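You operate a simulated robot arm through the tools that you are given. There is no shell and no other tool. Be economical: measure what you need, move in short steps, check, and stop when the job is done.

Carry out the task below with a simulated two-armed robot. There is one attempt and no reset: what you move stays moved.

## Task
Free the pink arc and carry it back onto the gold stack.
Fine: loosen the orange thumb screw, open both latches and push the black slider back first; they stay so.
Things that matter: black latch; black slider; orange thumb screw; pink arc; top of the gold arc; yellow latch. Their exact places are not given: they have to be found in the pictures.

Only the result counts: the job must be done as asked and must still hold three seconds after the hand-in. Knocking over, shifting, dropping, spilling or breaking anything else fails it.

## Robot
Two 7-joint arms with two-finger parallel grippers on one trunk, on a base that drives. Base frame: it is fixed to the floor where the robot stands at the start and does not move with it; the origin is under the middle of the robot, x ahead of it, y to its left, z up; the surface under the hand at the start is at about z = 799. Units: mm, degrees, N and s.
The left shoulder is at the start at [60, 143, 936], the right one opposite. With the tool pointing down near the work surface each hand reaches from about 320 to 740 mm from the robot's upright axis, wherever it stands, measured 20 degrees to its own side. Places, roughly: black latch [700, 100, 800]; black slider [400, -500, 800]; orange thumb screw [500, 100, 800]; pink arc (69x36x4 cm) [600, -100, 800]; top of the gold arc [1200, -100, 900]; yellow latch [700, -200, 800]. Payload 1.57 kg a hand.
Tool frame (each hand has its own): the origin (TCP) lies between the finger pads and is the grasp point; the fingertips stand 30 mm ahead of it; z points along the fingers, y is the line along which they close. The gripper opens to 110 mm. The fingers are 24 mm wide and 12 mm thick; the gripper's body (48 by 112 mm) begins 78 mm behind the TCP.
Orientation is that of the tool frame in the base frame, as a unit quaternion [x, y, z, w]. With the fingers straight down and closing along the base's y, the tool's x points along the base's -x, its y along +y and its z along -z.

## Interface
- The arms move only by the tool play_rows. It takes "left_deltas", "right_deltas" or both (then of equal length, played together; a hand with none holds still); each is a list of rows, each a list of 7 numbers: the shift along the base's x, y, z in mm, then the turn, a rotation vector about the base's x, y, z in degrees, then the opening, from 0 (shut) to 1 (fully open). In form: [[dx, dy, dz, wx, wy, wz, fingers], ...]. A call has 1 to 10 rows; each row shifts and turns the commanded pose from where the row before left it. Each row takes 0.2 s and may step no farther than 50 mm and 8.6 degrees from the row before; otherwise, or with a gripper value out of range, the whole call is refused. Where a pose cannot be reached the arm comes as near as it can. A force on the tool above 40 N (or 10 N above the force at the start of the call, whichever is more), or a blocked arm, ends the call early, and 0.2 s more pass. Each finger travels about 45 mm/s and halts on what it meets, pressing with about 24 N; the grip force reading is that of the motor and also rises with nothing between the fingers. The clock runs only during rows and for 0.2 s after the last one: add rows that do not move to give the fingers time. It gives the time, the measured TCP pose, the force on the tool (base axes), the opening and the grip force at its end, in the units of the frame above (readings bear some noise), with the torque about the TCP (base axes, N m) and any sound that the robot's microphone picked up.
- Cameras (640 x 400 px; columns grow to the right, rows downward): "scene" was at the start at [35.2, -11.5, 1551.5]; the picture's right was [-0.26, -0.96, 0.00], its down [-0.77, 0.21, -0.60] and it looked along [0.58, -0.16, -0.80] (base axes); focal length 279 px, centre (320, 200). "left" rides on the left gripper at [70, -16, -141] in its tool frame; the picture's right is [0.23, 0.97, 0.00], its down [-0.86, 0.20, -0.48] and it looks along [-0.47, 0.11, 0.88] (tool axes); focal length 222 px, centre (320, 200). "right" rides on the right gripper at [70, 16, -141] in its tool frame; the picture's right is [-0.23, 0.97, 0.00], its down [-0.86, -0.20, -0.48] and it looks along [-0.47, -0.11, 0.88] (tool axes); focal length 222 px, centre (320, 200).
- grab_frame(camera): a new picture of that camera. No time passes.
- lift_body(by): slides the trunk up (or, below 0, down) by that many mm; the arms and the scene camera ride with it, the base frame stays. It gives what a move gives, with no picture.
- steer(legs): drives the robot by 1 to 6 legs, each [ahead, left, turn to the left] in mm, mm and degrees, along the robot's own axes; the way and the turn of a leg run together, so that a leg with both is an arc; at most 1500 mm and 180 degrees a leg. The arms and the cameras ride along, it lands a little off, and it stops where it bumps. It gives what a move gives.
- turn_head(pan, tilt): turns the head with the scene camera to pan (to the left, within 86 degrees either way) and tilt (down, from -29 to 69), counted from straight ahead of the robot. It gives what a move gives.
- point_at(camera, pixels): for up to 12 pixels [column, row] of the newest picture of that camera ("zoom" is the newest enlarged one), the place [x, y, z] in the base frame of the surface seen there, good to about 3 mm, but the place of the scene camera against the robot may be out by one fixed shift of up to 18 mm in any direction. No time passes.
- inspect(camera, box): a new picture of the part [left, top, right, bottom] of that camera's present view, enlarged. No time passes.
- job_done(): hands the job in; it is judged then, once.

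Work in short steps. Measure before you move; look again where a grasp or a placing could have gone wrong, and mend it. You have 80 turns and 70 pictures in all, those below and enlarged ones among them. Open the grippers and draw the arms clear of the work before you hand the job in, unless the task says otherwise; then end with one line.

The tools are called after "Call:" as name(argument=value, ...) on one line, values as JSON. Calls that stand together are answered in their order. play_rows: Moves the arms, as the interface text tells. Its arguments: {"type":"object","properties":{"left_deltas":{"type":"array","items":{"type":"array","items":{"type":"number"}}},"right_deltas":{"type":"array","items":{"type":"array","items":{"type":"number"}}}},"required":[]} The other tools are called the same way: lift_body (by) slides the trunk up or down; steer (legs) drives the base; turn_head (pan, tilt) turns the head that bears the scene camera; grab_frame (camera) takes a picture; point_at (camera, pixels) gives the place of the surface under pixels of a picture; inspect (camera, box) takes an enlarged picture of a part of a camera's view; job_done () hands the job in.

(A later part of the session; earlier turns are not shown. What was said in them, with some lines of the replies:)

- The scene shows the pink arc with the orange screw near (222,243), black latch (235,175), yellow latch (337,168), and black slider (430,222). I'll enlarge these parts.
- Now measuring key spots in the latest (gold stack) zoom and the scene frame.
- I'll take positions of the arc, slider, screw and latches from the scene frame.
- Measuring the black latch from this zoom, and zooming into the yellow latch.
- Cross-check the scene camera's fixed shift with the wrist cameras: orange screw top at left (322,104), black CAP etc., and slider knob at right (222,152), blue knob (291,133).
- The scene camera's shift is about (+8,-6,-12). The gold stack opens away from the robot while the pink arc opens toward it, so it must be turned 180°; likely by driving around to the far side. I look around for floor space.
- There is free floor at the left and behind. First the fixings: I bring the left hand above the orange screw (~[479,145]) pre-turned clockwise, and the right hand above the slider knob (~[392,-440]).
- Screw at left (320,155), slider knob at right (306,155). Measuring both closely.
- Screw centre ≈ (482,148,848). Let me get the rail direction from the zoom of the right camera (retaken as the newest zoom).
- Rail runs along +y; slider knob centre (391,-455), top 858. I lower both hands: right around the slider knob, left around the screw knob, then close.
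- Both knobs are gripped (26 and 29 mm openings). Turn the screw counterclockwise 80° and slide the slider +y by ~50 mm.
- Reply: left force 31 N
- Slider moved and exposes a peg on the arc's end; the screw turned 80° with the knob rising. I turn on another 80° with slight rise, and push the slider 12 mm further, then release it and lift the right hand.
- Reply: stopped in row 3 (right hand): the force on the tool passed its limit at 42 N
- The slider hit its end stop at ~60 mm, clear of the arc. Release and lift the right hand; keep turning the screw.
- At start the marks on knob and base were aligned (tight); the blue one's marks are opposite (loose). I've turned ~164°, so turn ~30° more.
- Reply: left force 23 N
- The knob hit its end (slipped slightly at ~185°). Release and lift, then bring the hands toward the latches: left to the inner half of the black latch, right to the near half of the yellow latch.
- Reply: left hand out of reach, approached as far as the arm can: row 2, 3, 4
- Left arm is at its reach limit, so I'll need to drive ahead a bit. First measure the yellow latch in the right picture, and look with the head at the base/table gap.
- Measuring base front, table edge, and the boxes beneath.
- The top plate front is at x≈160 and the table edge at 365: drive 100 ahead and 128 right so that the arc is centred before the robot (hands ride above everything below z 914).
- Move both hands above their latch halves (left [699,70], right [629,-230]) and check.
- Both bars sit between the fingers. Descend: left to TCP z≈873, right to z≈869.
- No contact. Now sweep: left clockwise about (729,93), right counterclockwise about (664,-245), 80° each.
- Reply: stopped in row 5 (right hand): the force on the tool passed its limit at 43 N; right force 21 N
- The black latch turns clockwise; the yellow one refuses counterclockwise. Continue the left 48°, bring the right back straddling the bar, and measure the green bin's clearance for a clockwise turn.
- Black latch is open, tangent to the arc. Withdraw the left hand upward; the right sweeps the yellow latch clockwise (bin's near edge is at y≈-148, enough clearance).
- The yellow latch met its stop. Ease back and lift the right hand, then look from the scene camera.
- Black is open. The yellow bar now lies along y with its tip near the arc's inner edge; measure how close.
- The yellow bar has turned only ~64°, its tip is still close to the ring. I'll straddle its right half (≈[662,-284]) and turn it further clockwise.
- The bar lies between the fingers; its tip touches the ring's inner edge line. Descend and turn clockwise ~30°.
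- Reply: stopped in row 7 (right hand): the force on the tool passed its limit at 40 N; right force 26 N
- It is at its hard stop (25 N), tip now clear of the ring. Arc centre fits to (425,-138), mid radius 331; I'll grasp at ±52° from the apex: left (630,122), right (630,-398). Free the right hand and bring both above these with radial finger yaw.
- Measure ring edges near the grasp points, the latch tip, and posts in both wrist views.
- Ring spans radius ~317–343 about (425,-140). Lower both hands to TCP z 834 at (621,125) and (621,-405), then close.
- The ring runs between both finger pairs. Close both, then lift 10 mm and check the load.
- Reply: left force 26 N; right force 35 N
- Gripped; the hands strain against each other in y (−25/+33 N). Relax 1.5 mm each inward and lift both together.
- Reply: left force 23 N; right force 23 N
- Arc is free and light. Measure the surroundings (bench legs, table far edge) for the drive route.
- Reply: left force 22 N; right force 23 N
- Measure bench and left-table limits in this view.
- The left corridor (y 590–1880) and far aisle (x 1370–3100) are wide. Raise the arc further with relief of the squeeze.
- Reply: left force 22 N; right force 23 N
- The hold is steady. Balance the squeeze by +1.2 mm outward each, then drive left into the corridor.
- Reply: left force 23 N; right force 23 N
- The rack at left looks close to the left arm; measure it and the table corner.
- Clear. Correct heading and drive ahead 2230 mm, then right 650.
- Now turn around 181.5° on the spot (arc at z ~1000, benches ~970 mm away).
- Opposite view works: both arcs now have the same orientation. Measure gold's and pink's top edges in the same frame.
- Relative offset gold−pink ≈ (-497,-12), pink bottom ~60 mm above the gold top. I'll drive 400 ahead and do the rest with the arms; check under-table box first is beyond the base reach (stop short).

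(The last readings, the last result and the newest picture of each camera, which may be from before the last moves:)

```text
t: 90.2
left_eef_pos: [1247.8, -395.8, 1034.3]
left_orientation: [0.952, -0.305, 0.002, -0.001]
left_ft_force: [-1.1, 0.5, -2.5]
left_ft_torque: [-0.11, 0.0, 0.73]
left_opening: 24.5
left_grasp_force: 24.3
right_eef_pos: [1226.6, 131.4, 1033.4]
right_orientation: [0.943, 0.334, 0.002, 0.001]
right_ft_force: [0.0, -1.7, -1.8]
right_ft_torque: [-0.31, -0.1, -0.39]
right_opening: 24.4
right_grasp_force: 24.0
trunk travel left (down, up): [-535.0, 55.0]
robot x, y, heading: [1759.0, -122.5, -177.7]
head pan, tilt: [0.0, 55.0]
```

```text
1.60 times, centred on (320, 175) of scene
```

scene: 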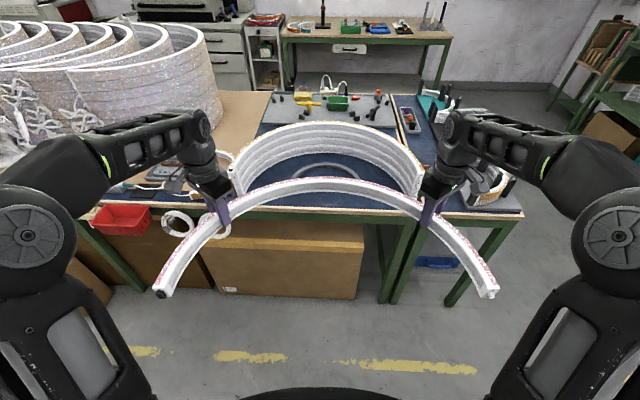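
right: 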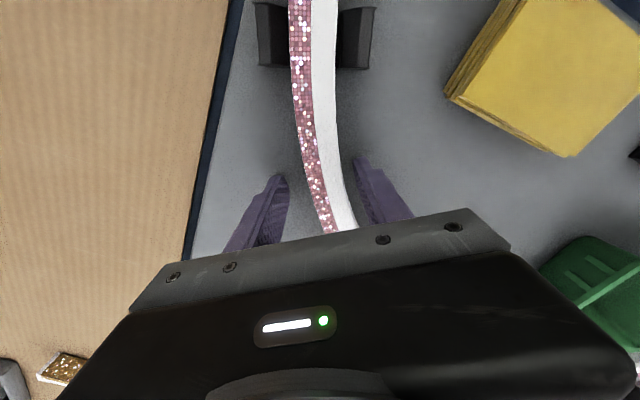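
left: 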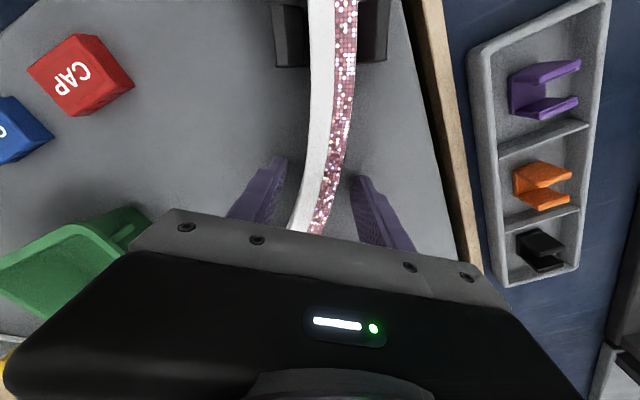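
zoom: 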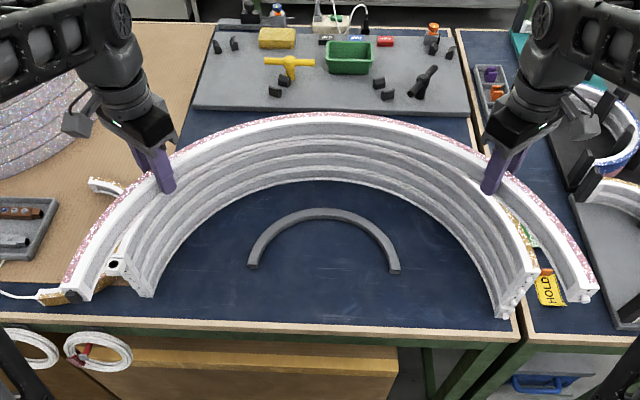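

Arc nearly above the stack. Measure both sets again in this zoom.

Call:
point_at(camera="zoom", pixels=[[115, 265], [122, 248], [135, 222], [150, 205], [528, 268], [520, 248], [510, 225], [500, 208]])

Call:
point_at(camera="zoom", pixels=[[80, 288], [110, 232], [200, 153], [250, 130], [325, 118], [400, 130], [450, 148], [540, 220], [560, 250], [582, 290], [72, 284], [586, 285]])

```text
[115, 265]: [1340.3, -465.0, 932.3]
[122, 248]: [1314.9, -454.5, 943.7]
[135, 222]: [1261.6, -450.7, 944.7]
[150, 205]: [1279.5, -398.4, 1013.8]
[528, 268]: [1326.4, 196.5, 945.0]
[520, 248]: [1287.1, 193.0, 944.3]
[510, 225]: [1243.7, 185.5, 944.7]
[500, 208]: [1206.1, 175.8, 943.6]
```

```text
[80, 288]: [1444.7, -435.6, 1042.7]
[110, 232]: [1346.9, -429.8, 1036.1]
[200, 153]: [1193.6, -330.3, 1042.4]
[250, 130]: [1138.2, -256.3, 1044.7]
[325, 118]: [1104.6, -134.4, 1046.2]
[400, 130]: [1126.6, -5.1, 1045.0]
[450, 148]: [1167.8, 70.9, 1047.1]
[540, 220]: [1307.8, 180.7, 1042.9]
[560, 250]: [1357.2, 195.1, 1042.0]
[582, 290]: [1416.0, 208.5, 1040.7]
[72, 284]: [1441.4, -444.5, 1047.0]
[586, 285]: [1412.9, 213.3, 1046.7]
```

Remaining offset gold−pink ≈ (-101,-10). Move both hands together by that, then recheck from above.

Call:
play_rows(left_deltas=[[-5, -1, 0, 0, 0, 0, 0.0], [-12, -1, 0, 0, 0, 0, 0.0], [-12, -1, 0, 0, 0, 0, 0.0], [-12, -1, 0, 0, 0, 0, 0.0], [-12, -1, 0, 0, 0, 0, 0.0], [-12, -1, -4, 0, 0, 0, 0.0], [-12, -1, -4, 0, 0, 0, 0.0], [-12, -1, -4, 0, 0, 0, 0.0], [-9, -1, -4, 0, 0, 0, 0.0], [-3, -1, -4, 0, 0, 0, 0.0]], right_deltas=[[-5, -1, 0, 0, 0, 0, 0.0], [-12, -1, 0, 0, 0, 0, 0.0], [-12, -1, 0, 0, 0, 0, 0.0], [-12, -1, 0, 0, 0, 0, 0.0], [-12, -1, 0, 0, 0, 0, 0.0], [-12, -1, -4, 0, 0, 0, 0.0], [-12, -1, -4, 0, 0, 0, 0.0], [-12, -1, -4, 0, 0, 0, 0.0], [-9, -1, -4, 0, 0, 0, 0.0], [-3, -1, -4, 0, 0, 0, 0.0]])

Call:
inspect(camera="scene", box=[130, 50, 510, 290])

Call:
grab_frame(camera="left")

Call:
grab_frame(camera="right")

```text
t: 92.4
left_eef_pos: [1146.4, -405.5, 1014.5]
left_orientation: [0.952, -0.306, 0.001, -0.002]
left_ft_force: [-1.0, -2.7, -3.9]
left_ft_torque: [-0.35, -0.18, 0.6]
left_opening: 24.5
left_grasp_force: 24.1
right_eef_pos: [1125.9, 123.1, 1013.0]
right_orientation: [0.943, 0.334, 0.001, 0.001]
right_ft_force: [0.2, 2.6, -0.6]
right_ft_torque: [-0.2, 0.14, -0.26]
right_opening: 24.9
right_grasp_force: 24.2
trunk travel left (down, up): [-535.0, 55.0]
robot x, y, heading: [1757.5, -125.2, -177.5]
head pan, tilt: [0.0, 55.0]
```

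```text
1.67 times, centred on (320, 170) of scene
```

zoom: 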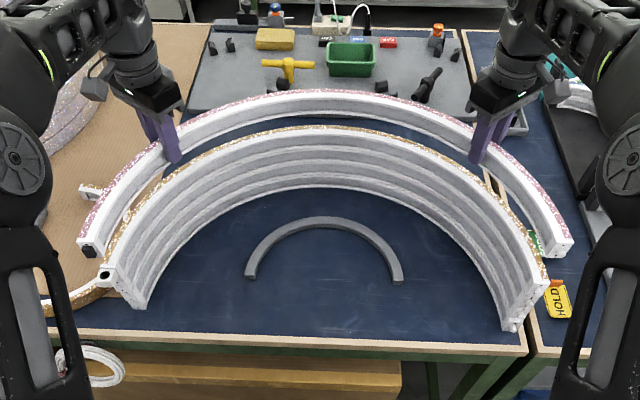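

```text
13 pictures are left
```

left: 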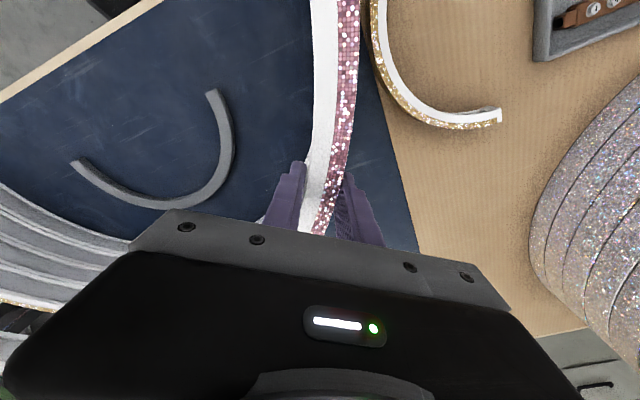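

```text
12 pictures are left
```

right: 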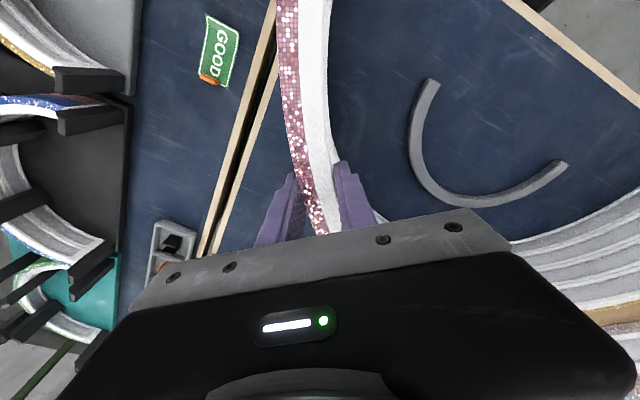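

Both rings are visible. Measure matched points on gold and pink.

Call:
point_at(camera="zoom", pixels=[[117, 262], [135, 222], [175, 178], [240, 144], [310, 131], [380, 139], [440, 162], [500, 210], [525, 250], [537, 282], [108, 270], [545, 280]])

Call:
point_at(camera="zoom", pixels=[[92, 240], [110, 203], [140, 165], [210, 118], [320, 94], [400, 104], [450, 122], [525, 180], [547, 214], [562, 245], [88, 240], [570, 240]])

```text
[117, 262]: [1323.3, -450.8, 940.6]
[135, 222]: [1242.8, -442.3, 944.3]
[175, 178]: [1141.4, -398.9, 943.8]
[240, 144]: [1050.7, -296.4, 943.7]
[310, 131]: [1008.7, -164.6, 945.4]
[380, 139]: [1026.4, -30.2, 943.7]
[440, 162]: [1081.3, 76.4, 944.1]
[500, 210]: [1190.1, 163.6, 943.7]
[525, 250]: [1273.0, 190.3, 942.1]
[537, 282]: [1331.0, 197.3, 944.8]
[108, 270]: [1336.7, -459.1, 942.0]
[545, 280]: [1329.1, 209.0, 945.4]
```

```text
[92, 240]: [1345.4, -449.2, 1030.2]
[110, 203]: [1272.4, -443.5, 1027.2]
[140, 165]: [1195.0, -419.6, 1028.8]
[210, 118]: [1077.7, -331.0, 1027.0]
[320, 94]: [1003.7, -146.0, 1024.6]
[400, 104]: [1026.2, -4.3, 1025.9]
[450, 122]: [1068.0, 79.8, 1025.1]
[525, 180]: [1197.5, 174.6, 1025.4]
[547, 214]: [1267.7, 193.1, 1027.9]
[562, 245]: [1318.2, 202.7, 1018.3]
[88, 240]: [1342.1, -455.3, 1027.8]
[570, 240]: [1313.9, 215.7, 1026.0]
```

Offset gold−pink ≈ (+2,-7), and maybe ~1–2° of yaw. Zoom on the left ends to determine the yaw better.

Call:
inspect(camera="scene", box=[165, 175, 235, 235])

```text
6.67 times, centred on (200, 205) of scene
```

zoom: 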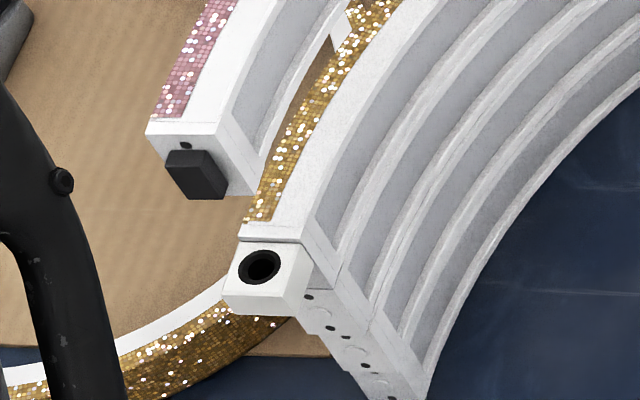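

Call:
point_at(camera="zoom", pixels=[[153, 128], [213, 128], [184, 128], [246, 230], [300, 233], [272, 231], [262, 255]])

Call:
inspect(camera="scene", box=[415, 175, 485, 235])

```text
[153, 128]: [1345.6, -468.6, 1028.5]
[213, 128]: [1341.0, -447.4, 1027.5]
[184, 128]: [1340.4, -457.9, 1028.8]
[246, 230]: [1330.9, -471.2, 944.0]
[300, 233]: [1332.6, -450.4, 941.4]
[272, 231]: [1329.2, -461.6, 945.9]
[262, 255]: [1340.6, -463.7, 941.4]
```

```text
6.67 times, centred on (450, 205) of scene
```

zoom: 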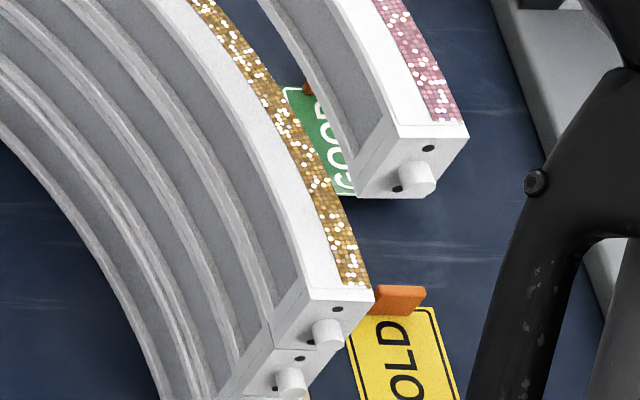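

Call:
point_at(camera="zoom", pixels=[[404, 132], [432, 128], [461, 125], [314, 287], [342, 288], [368, 286]])

```text
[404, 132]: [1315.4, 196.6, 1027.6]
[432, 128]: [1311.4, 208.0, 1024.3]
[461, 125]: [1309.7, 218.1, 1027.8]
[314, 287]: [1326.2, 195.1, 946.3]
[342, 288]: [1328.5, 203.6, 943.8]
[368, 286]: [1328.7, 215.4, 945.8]
```

End midpoints: pink tilt 2.56°, gold 0.28°; offset (+2.4,−4). Rotate the held arc −2.3° and shift it, both hands in concert.

Call:
play_rows(left_deltas=[[-1.76, 0.64, 0, 0, 0, -0.46, 0.0], [-1.76, 0.64, 0, 0, 0, -0.46, 0.0], [-1.76, 0.64, 0, 0, 0, -0.46, 0.0], [-1.76, 0.64, 0, 0, 0, -0.46, 0.0], [-1.76, 0.64, 0, 0, 0, -0.46, 0.0], [0, 0, -8, 0, 0, 0, 0.0], [0, 0, -8, 0, 0, 0, 0.0], [0, 0, -8, 0, 0, 0, 0.0], [0, 0, 0, 0, 0, 0, 0.0]], right_deltas=[[2.46, 0.8, 0, 0, 0, -0.46, 0.0], [2.46, 0.8, 0, 0, 0, -0.46, 0.0], [2.46, 0.8, 0, 0, 0, -0.46, 0.0], [2.46, 0.8, 0, 0, 0, -0.46, 0.0], [2.46, 0.8, 0, 0, 0, -0.46, 0.0], [0, 0, -8, 0, 0, 0, 0.0], [0, 0, -8, 0, 0, 0, 0.0], [0, 0, -8, 0, 0, 0, 0.0], [0, 0, 0, 0, 0, 0, 0.0]])

Call:
inspect(camera="scene", box=[130, 50, 510, 290])

```text
t: 94.4
left_eef_pos: [1137.0, -402.4, 989.9]
left_orientation: [0.946, -0.324, 0.001, -0.001]
left_ft_force: [0.1, 1.4, -2.4]
left_ft_torque: [0.16, 0.45, 0.63]
left_opening: 24.5
left_grasp_force: 23.5
right_eef_pos: [1137.8, 125.4, 989.5]
right_orientation: [0.949, 0.315, 0.002, 0.001]
right_ft_force: [0.4, -2.3, -3.1]
right_ft_torque: [0.17, -0.53, -0.26]
right_opening: 24.6
right_grasp_force: 24.3
trunk travel left (down, up): [-535.0, 55.0]
robot x, y, heading: [1756.7, -123.2, -177.8]
head pan, tilt: [0.0, 55.0]
```

```text
1.67 times, centred on (320, 170) of scene
```

zoom: 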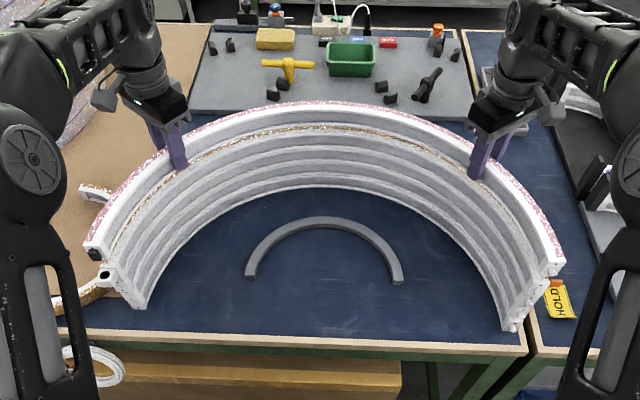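

Well aligned. Lower 14 mm, then slowly to contact.

Call:
play_rows(left_deltas=[[0, 0, -6, 0, 0, 0, 0.0], [0, 0, -5, 0, 0, 0, 0.0], [0, 0, -3, 0, 0, 0, 0.0], [0, 0, -2, 0, 0, 0, 0.0], [0, 0, 0, 0, 0, 0, 0.0]], right_deltas=[[0, 0, -6, 0, 0, 0, 0.0], [0, 0, -5, 0, 0, 0, 0.0], [0, 0, -3, 0, 0, 0, 0.0], [0, 0, -2, 0, 0, 0, 0.0], [0, 0, 0, 0, 0, 0, 0.0]])

Call:
inspect(camera="scene", box=[165, 165, 245, 235])

```text
t: 95.6
left_eef_pos: [1137.3, -402.4, 975.0]
left_orientation: [0.946, -0.325, 0.002, -0.002]
left_ft_force: [-0.2, 3.4, -2.4]
left_ft_torque: [-0.1, -0.03, 0.69]
left_opening: 24.7
left_grasp_force: 24.3
right_eef_pos: [1138.4, 125.2, 973.2]
right_orientation: [0.949, 0.315, 0.001, 0.002]
right_ft_force: [1.5, -2.7, -1.6]
right_ft_torque: [-0.32, -0.05, -0.19]
right_opening: 24.4
right_grasp_force: 24.1
trunk travel left (down, up): [-535.0, 55.0]
robot x, y, heading: [1756.7, -127.3, -177.8]
head pan, tilt: [0.0, 55.0]
```

```text
5.71 times, centred on (205, 200) of scene
```

zoom: 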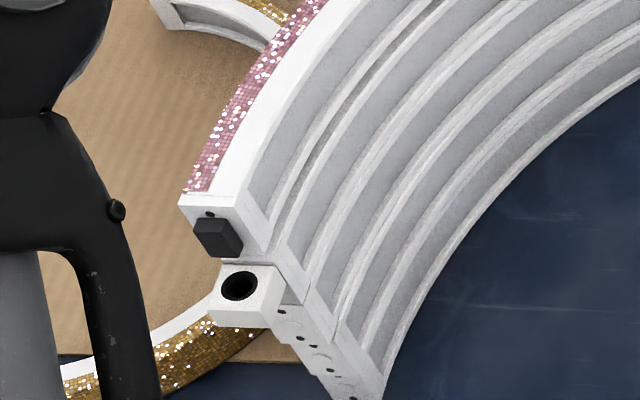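

Only a few mm of gap left. Check the end alignment once more before contact.

Call:
point_at(camera="zoom", pixels=[[186, 200], [234, 202], [210, 200], [270, 235], [225, 262], [262, 262], [240, 268]])

Call:
inspect(camera="scene", box=[405, 165, 485, 235])

```text
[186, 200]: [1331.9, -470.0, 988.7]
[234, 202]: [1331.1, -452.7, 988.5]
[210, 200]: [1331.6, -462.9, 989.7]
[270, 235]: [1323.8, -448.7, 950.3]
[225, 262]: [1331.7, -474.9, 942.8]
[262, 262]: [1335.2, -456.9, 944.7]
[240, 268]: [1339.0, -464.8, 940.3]
```

```text
5.71 times, centred on (445, 200) of scene
```

zoom: 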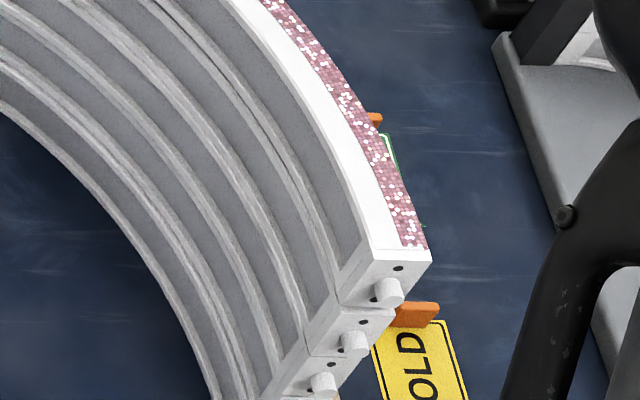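

Left end matches gold within ~1 mm; the right end looks flush too. Lower ~5 mm gently to contact.

Call:
play_rows(left_deltas=[[0, 0, -2, 0, 0, 0, 0.0], [0, 0, -1.5, 0, 0, 0, 0.0], [0, 0, -1.0, 0, 0, 0, 0.0], [0, 0, 0, 0, 0, 0, 0.0]], right_deltas=[[0, 0, -2, 0, 0, 0, 0.0], [0, 0, -1.5, 0, 0, 0, 0.0], [0, 0, -1.0, 0, 0, 0, 0.0], [0, 0, 0, 0, 0, 0, 0.0]])

```text
t: 96.6
left_eef_pos: [1137.4, -403.4, 969.9]
left_orientation: [0.946, -0.325, 0.0, -0.002]
left_ft_force: [-1.3, 3.2, -0.4]
left_ft_torque: [0.31, 0.84, 0.63]
left_opening: 24.5
left_grasp_force: 23.9
right_eef_pos: [1138.5, 125.7, 968.3]
right_orientation: [0.949, 0.316, -0.001, 0.001]
right_ft_force: [-1.5, -2.7, 6.2]
right_ft_torque: [-0.17, 0.17, -0.37]
right_opening: 24.5
right_grasp_force: 24.0
trunk travel left (down, up): [-535.0, 55.0]
robot x, y, heading: [1757.1, -122.0, -177.4]
head pan, tilt: [0.0, 55.0]
```

Right side touches (+6 N). Lower left 1 mm more, then open both slowly.

Call:
play_rows(left_deltas=[[0, 0, -1, 0, 0, 0, 0.0], [0, 0, -0.5, 0, 0, 0, 0.0], [0, 0, 0, 0, 0, 0, 0.22], [0, 0, 0, 0, 0, 0, 0.26], [0, 0, 0, 0, 0, 0, 0.32], [0, 0, 0, 0, 0, 0, 0.4], [0, 0, 0, 0, 0, 0, 0.4]], right_deltas=[[0, 0, 0, 0, 0, 0, 0.0], [0, 0, -0.3, 0, 0, 0, 0.0], [0, 0, 0, 0, 0, 0, 0.22], [0, 0, 0, 0, 0, 0, 0.26], [0, 0, 0, 0, 0, 0, 0.32], [0, 0, 0, 0, 0, 0, 0.4], [0, 0, 0, 0, 0, 0, 0.4]])

Call:
grab_frame(camera="left")

Call:
grab_frame(camera="right")

```text
t: 98.2
left_eef_pos: [1136.2, -403.4, 968.6]
left_orientation: [0.946, -0.325, 0.001, -0.002]
left_ft_force: [0.7, 0.1, -0.3]
left_ft_torque: [-0.04, 0.0, 0.04]
left_opening: 43.9
left_grasp_force: 0.0
right_eef_pos: [1137.7, 125.9, 968.1]
right_orientation: [0.949, 0.314, 0.002, 0.001]
right_ft_force: [0.4, -0.1, -0.5]
right_ft_torque: [-0.01, -0.02, 0.02]
right_opening: 43.8
right_grasp_force: 0.1
trunk travel left (down, up): [-535.0, 55.0]
robot x, y, heading: [1754.0, -121.3, -177.6]
head pan, tilt: [0.0, 55.0]
```

```text
6 pictures are left
```

left: 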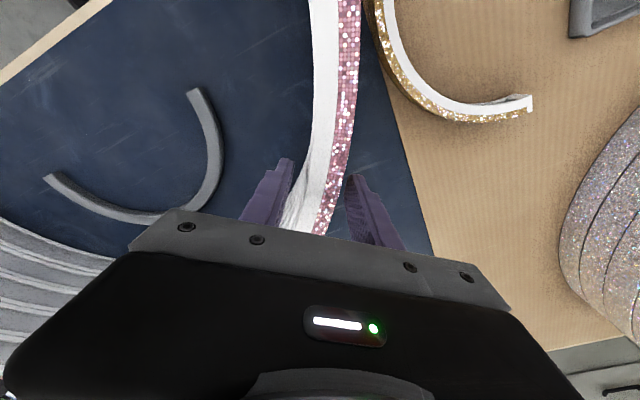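

```text
5 pictures are left
```

right: 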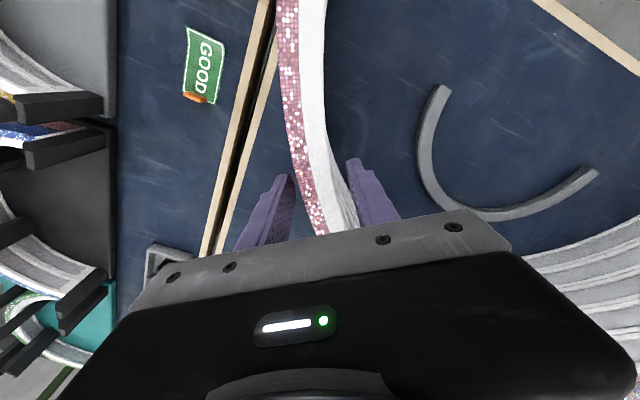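

Both hands are free of the arc with gaps on both sides. Lift straight up, then draw back.

Call:
play_rows(left_deltas=[[0, 0, 10, 0, 0, 0, 0.4], [0, 0, 15, 0, 0, 0, 0.4], [0, 0, 20, 0, 0, 0, 0.4], [0, 0, 25, 0, 0, 0, 0.4], [0, 0, 25, 0, 0, 0, 0.5], [10, 0, 20, 0, 0, 0, 0.5], [10, 0, 10, 0, 0, 0, 0.5]], right_deltas=[[0, 0, 10, 0, 0, 0, 0.4], [0, 0, 15, 0, 0, 0, 0.4], [0, 0, 20, 0, 0, 0, 0.4], [0, 0, 25, 0, 0, 0, 0.4], [0, 0, 25, 0, 0, 0, 0.5], [10, 0, 20, 0, 0, 0, 0.5], [10, 0, 10, 0, 0, 0, 0.5]])

Call:
steer(legs=[[-350, 0, 0]])

Call:
turn_head(pan=0, tilt=42)

Call:
inspect(camera="scene", box=[200, 60, 460, 230])

```text
t: 99.8
left_eef_pos: [1159.3, -401.7, 1044.1]
left_orientation: [0.946, -0.325, 0.0, -0.002]
left_ft_force: [0.1, -0.3, -0.7]
left_ft_torque: [-0.04, 0.0, -0.02]
left_opening: 55.0
left_grasp_force: 0.1
left hand out of reach, approached as far as the arm can: row 4, 5
right_eef_pos: [1148.6, 123.9, 1057.9]
right_orientation: [0.949, 0.316, 0.001, 0.0]
right_ft_force: [0.4, 0.3, -0.2]
right_ft_torque: [0.02, -0.01, -0.02]
right_opening: 54.8
right_grasp_force: 0.0
right hand out of reach, approached as far as the arm can: row 5, 6
trunk travel left (down, up): [-535.0, 55.0]
robot x, y, heading: [1758.5, -124.3, -177.5]
head pan, tilt: [0.0, 55.0]
```

```text
t: 102.1
left_eef_pos: [1510.5, -386.7, 1044.2]
left_orientation: [0.946, -0.325, 0.0, -0.001]
left_ft_force: [0.3, -0.3, -1.0]
left_ft_torque: [-0.04, 0.01, -0.01]
left_opening: 54.7
left_grasp_force: 0.0
right_eef_pos: [1501.2, 140.1, 1056.4]
right_orientation: [0.949, 0.315, 0.0, 0.0]
right_ft_force: [-0.3, -0.1, 0.3]
right_ft_torque: [-0.02, -0.01, 0.0]
right_opening: 55.4
right_grasp_force: 0.0
trunk travel left (down, up): [-535.0, 55.0]
robot x, y, heading: [2109.0, -110.3, -177.8]
head pan, tilt: [0.0, 55.0]
```

```text
t: 102.8
left_eef_pos: [1511.2, -387.0, 1044.0]
left_orientation: [0.946, -0.325, 0.002, -0.001]
left_ft_force: [-0.1, -0.5, 0.3]
left_ft_torque: [-0.01, 0.0, 0.02]
left_opening: 54.8
left_grasp_force: 0.0
right_eef_pos: [1501.5, 139.3, 1055.1]
right_orientation: [0.949, 0.315, 0.0, 0.001]
right_ft_force: [0.9, -0.1, 0.1]
right_ft_torque: [0.0, -0.01, 0.02]
right_opening: 55.3
right_grasp_force: 0.1
trunk travel left (down, up): [-535.0, 55.0]
robot x, y, heading: [2112.5, -108.8, -177.4]
head pan, tilt: [0.0, 42.0]
```

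```text
2.35 times, centred on (330, 145) of scene
```

zoom: 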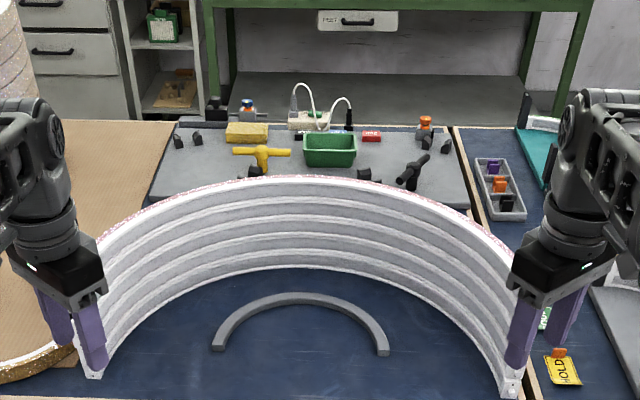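

The pink arc sits flush as the top layer of the gold stack, the fixings are open, and the hands are clear. Handing in.

Call:
job_done()

```text
The job is handed in.
```

The pink arc is free and now rests on top of the gold stack, in line with it. The orange screw is loosened, both latches are open, the black slider is pushed back, and both hands are clear of the work.
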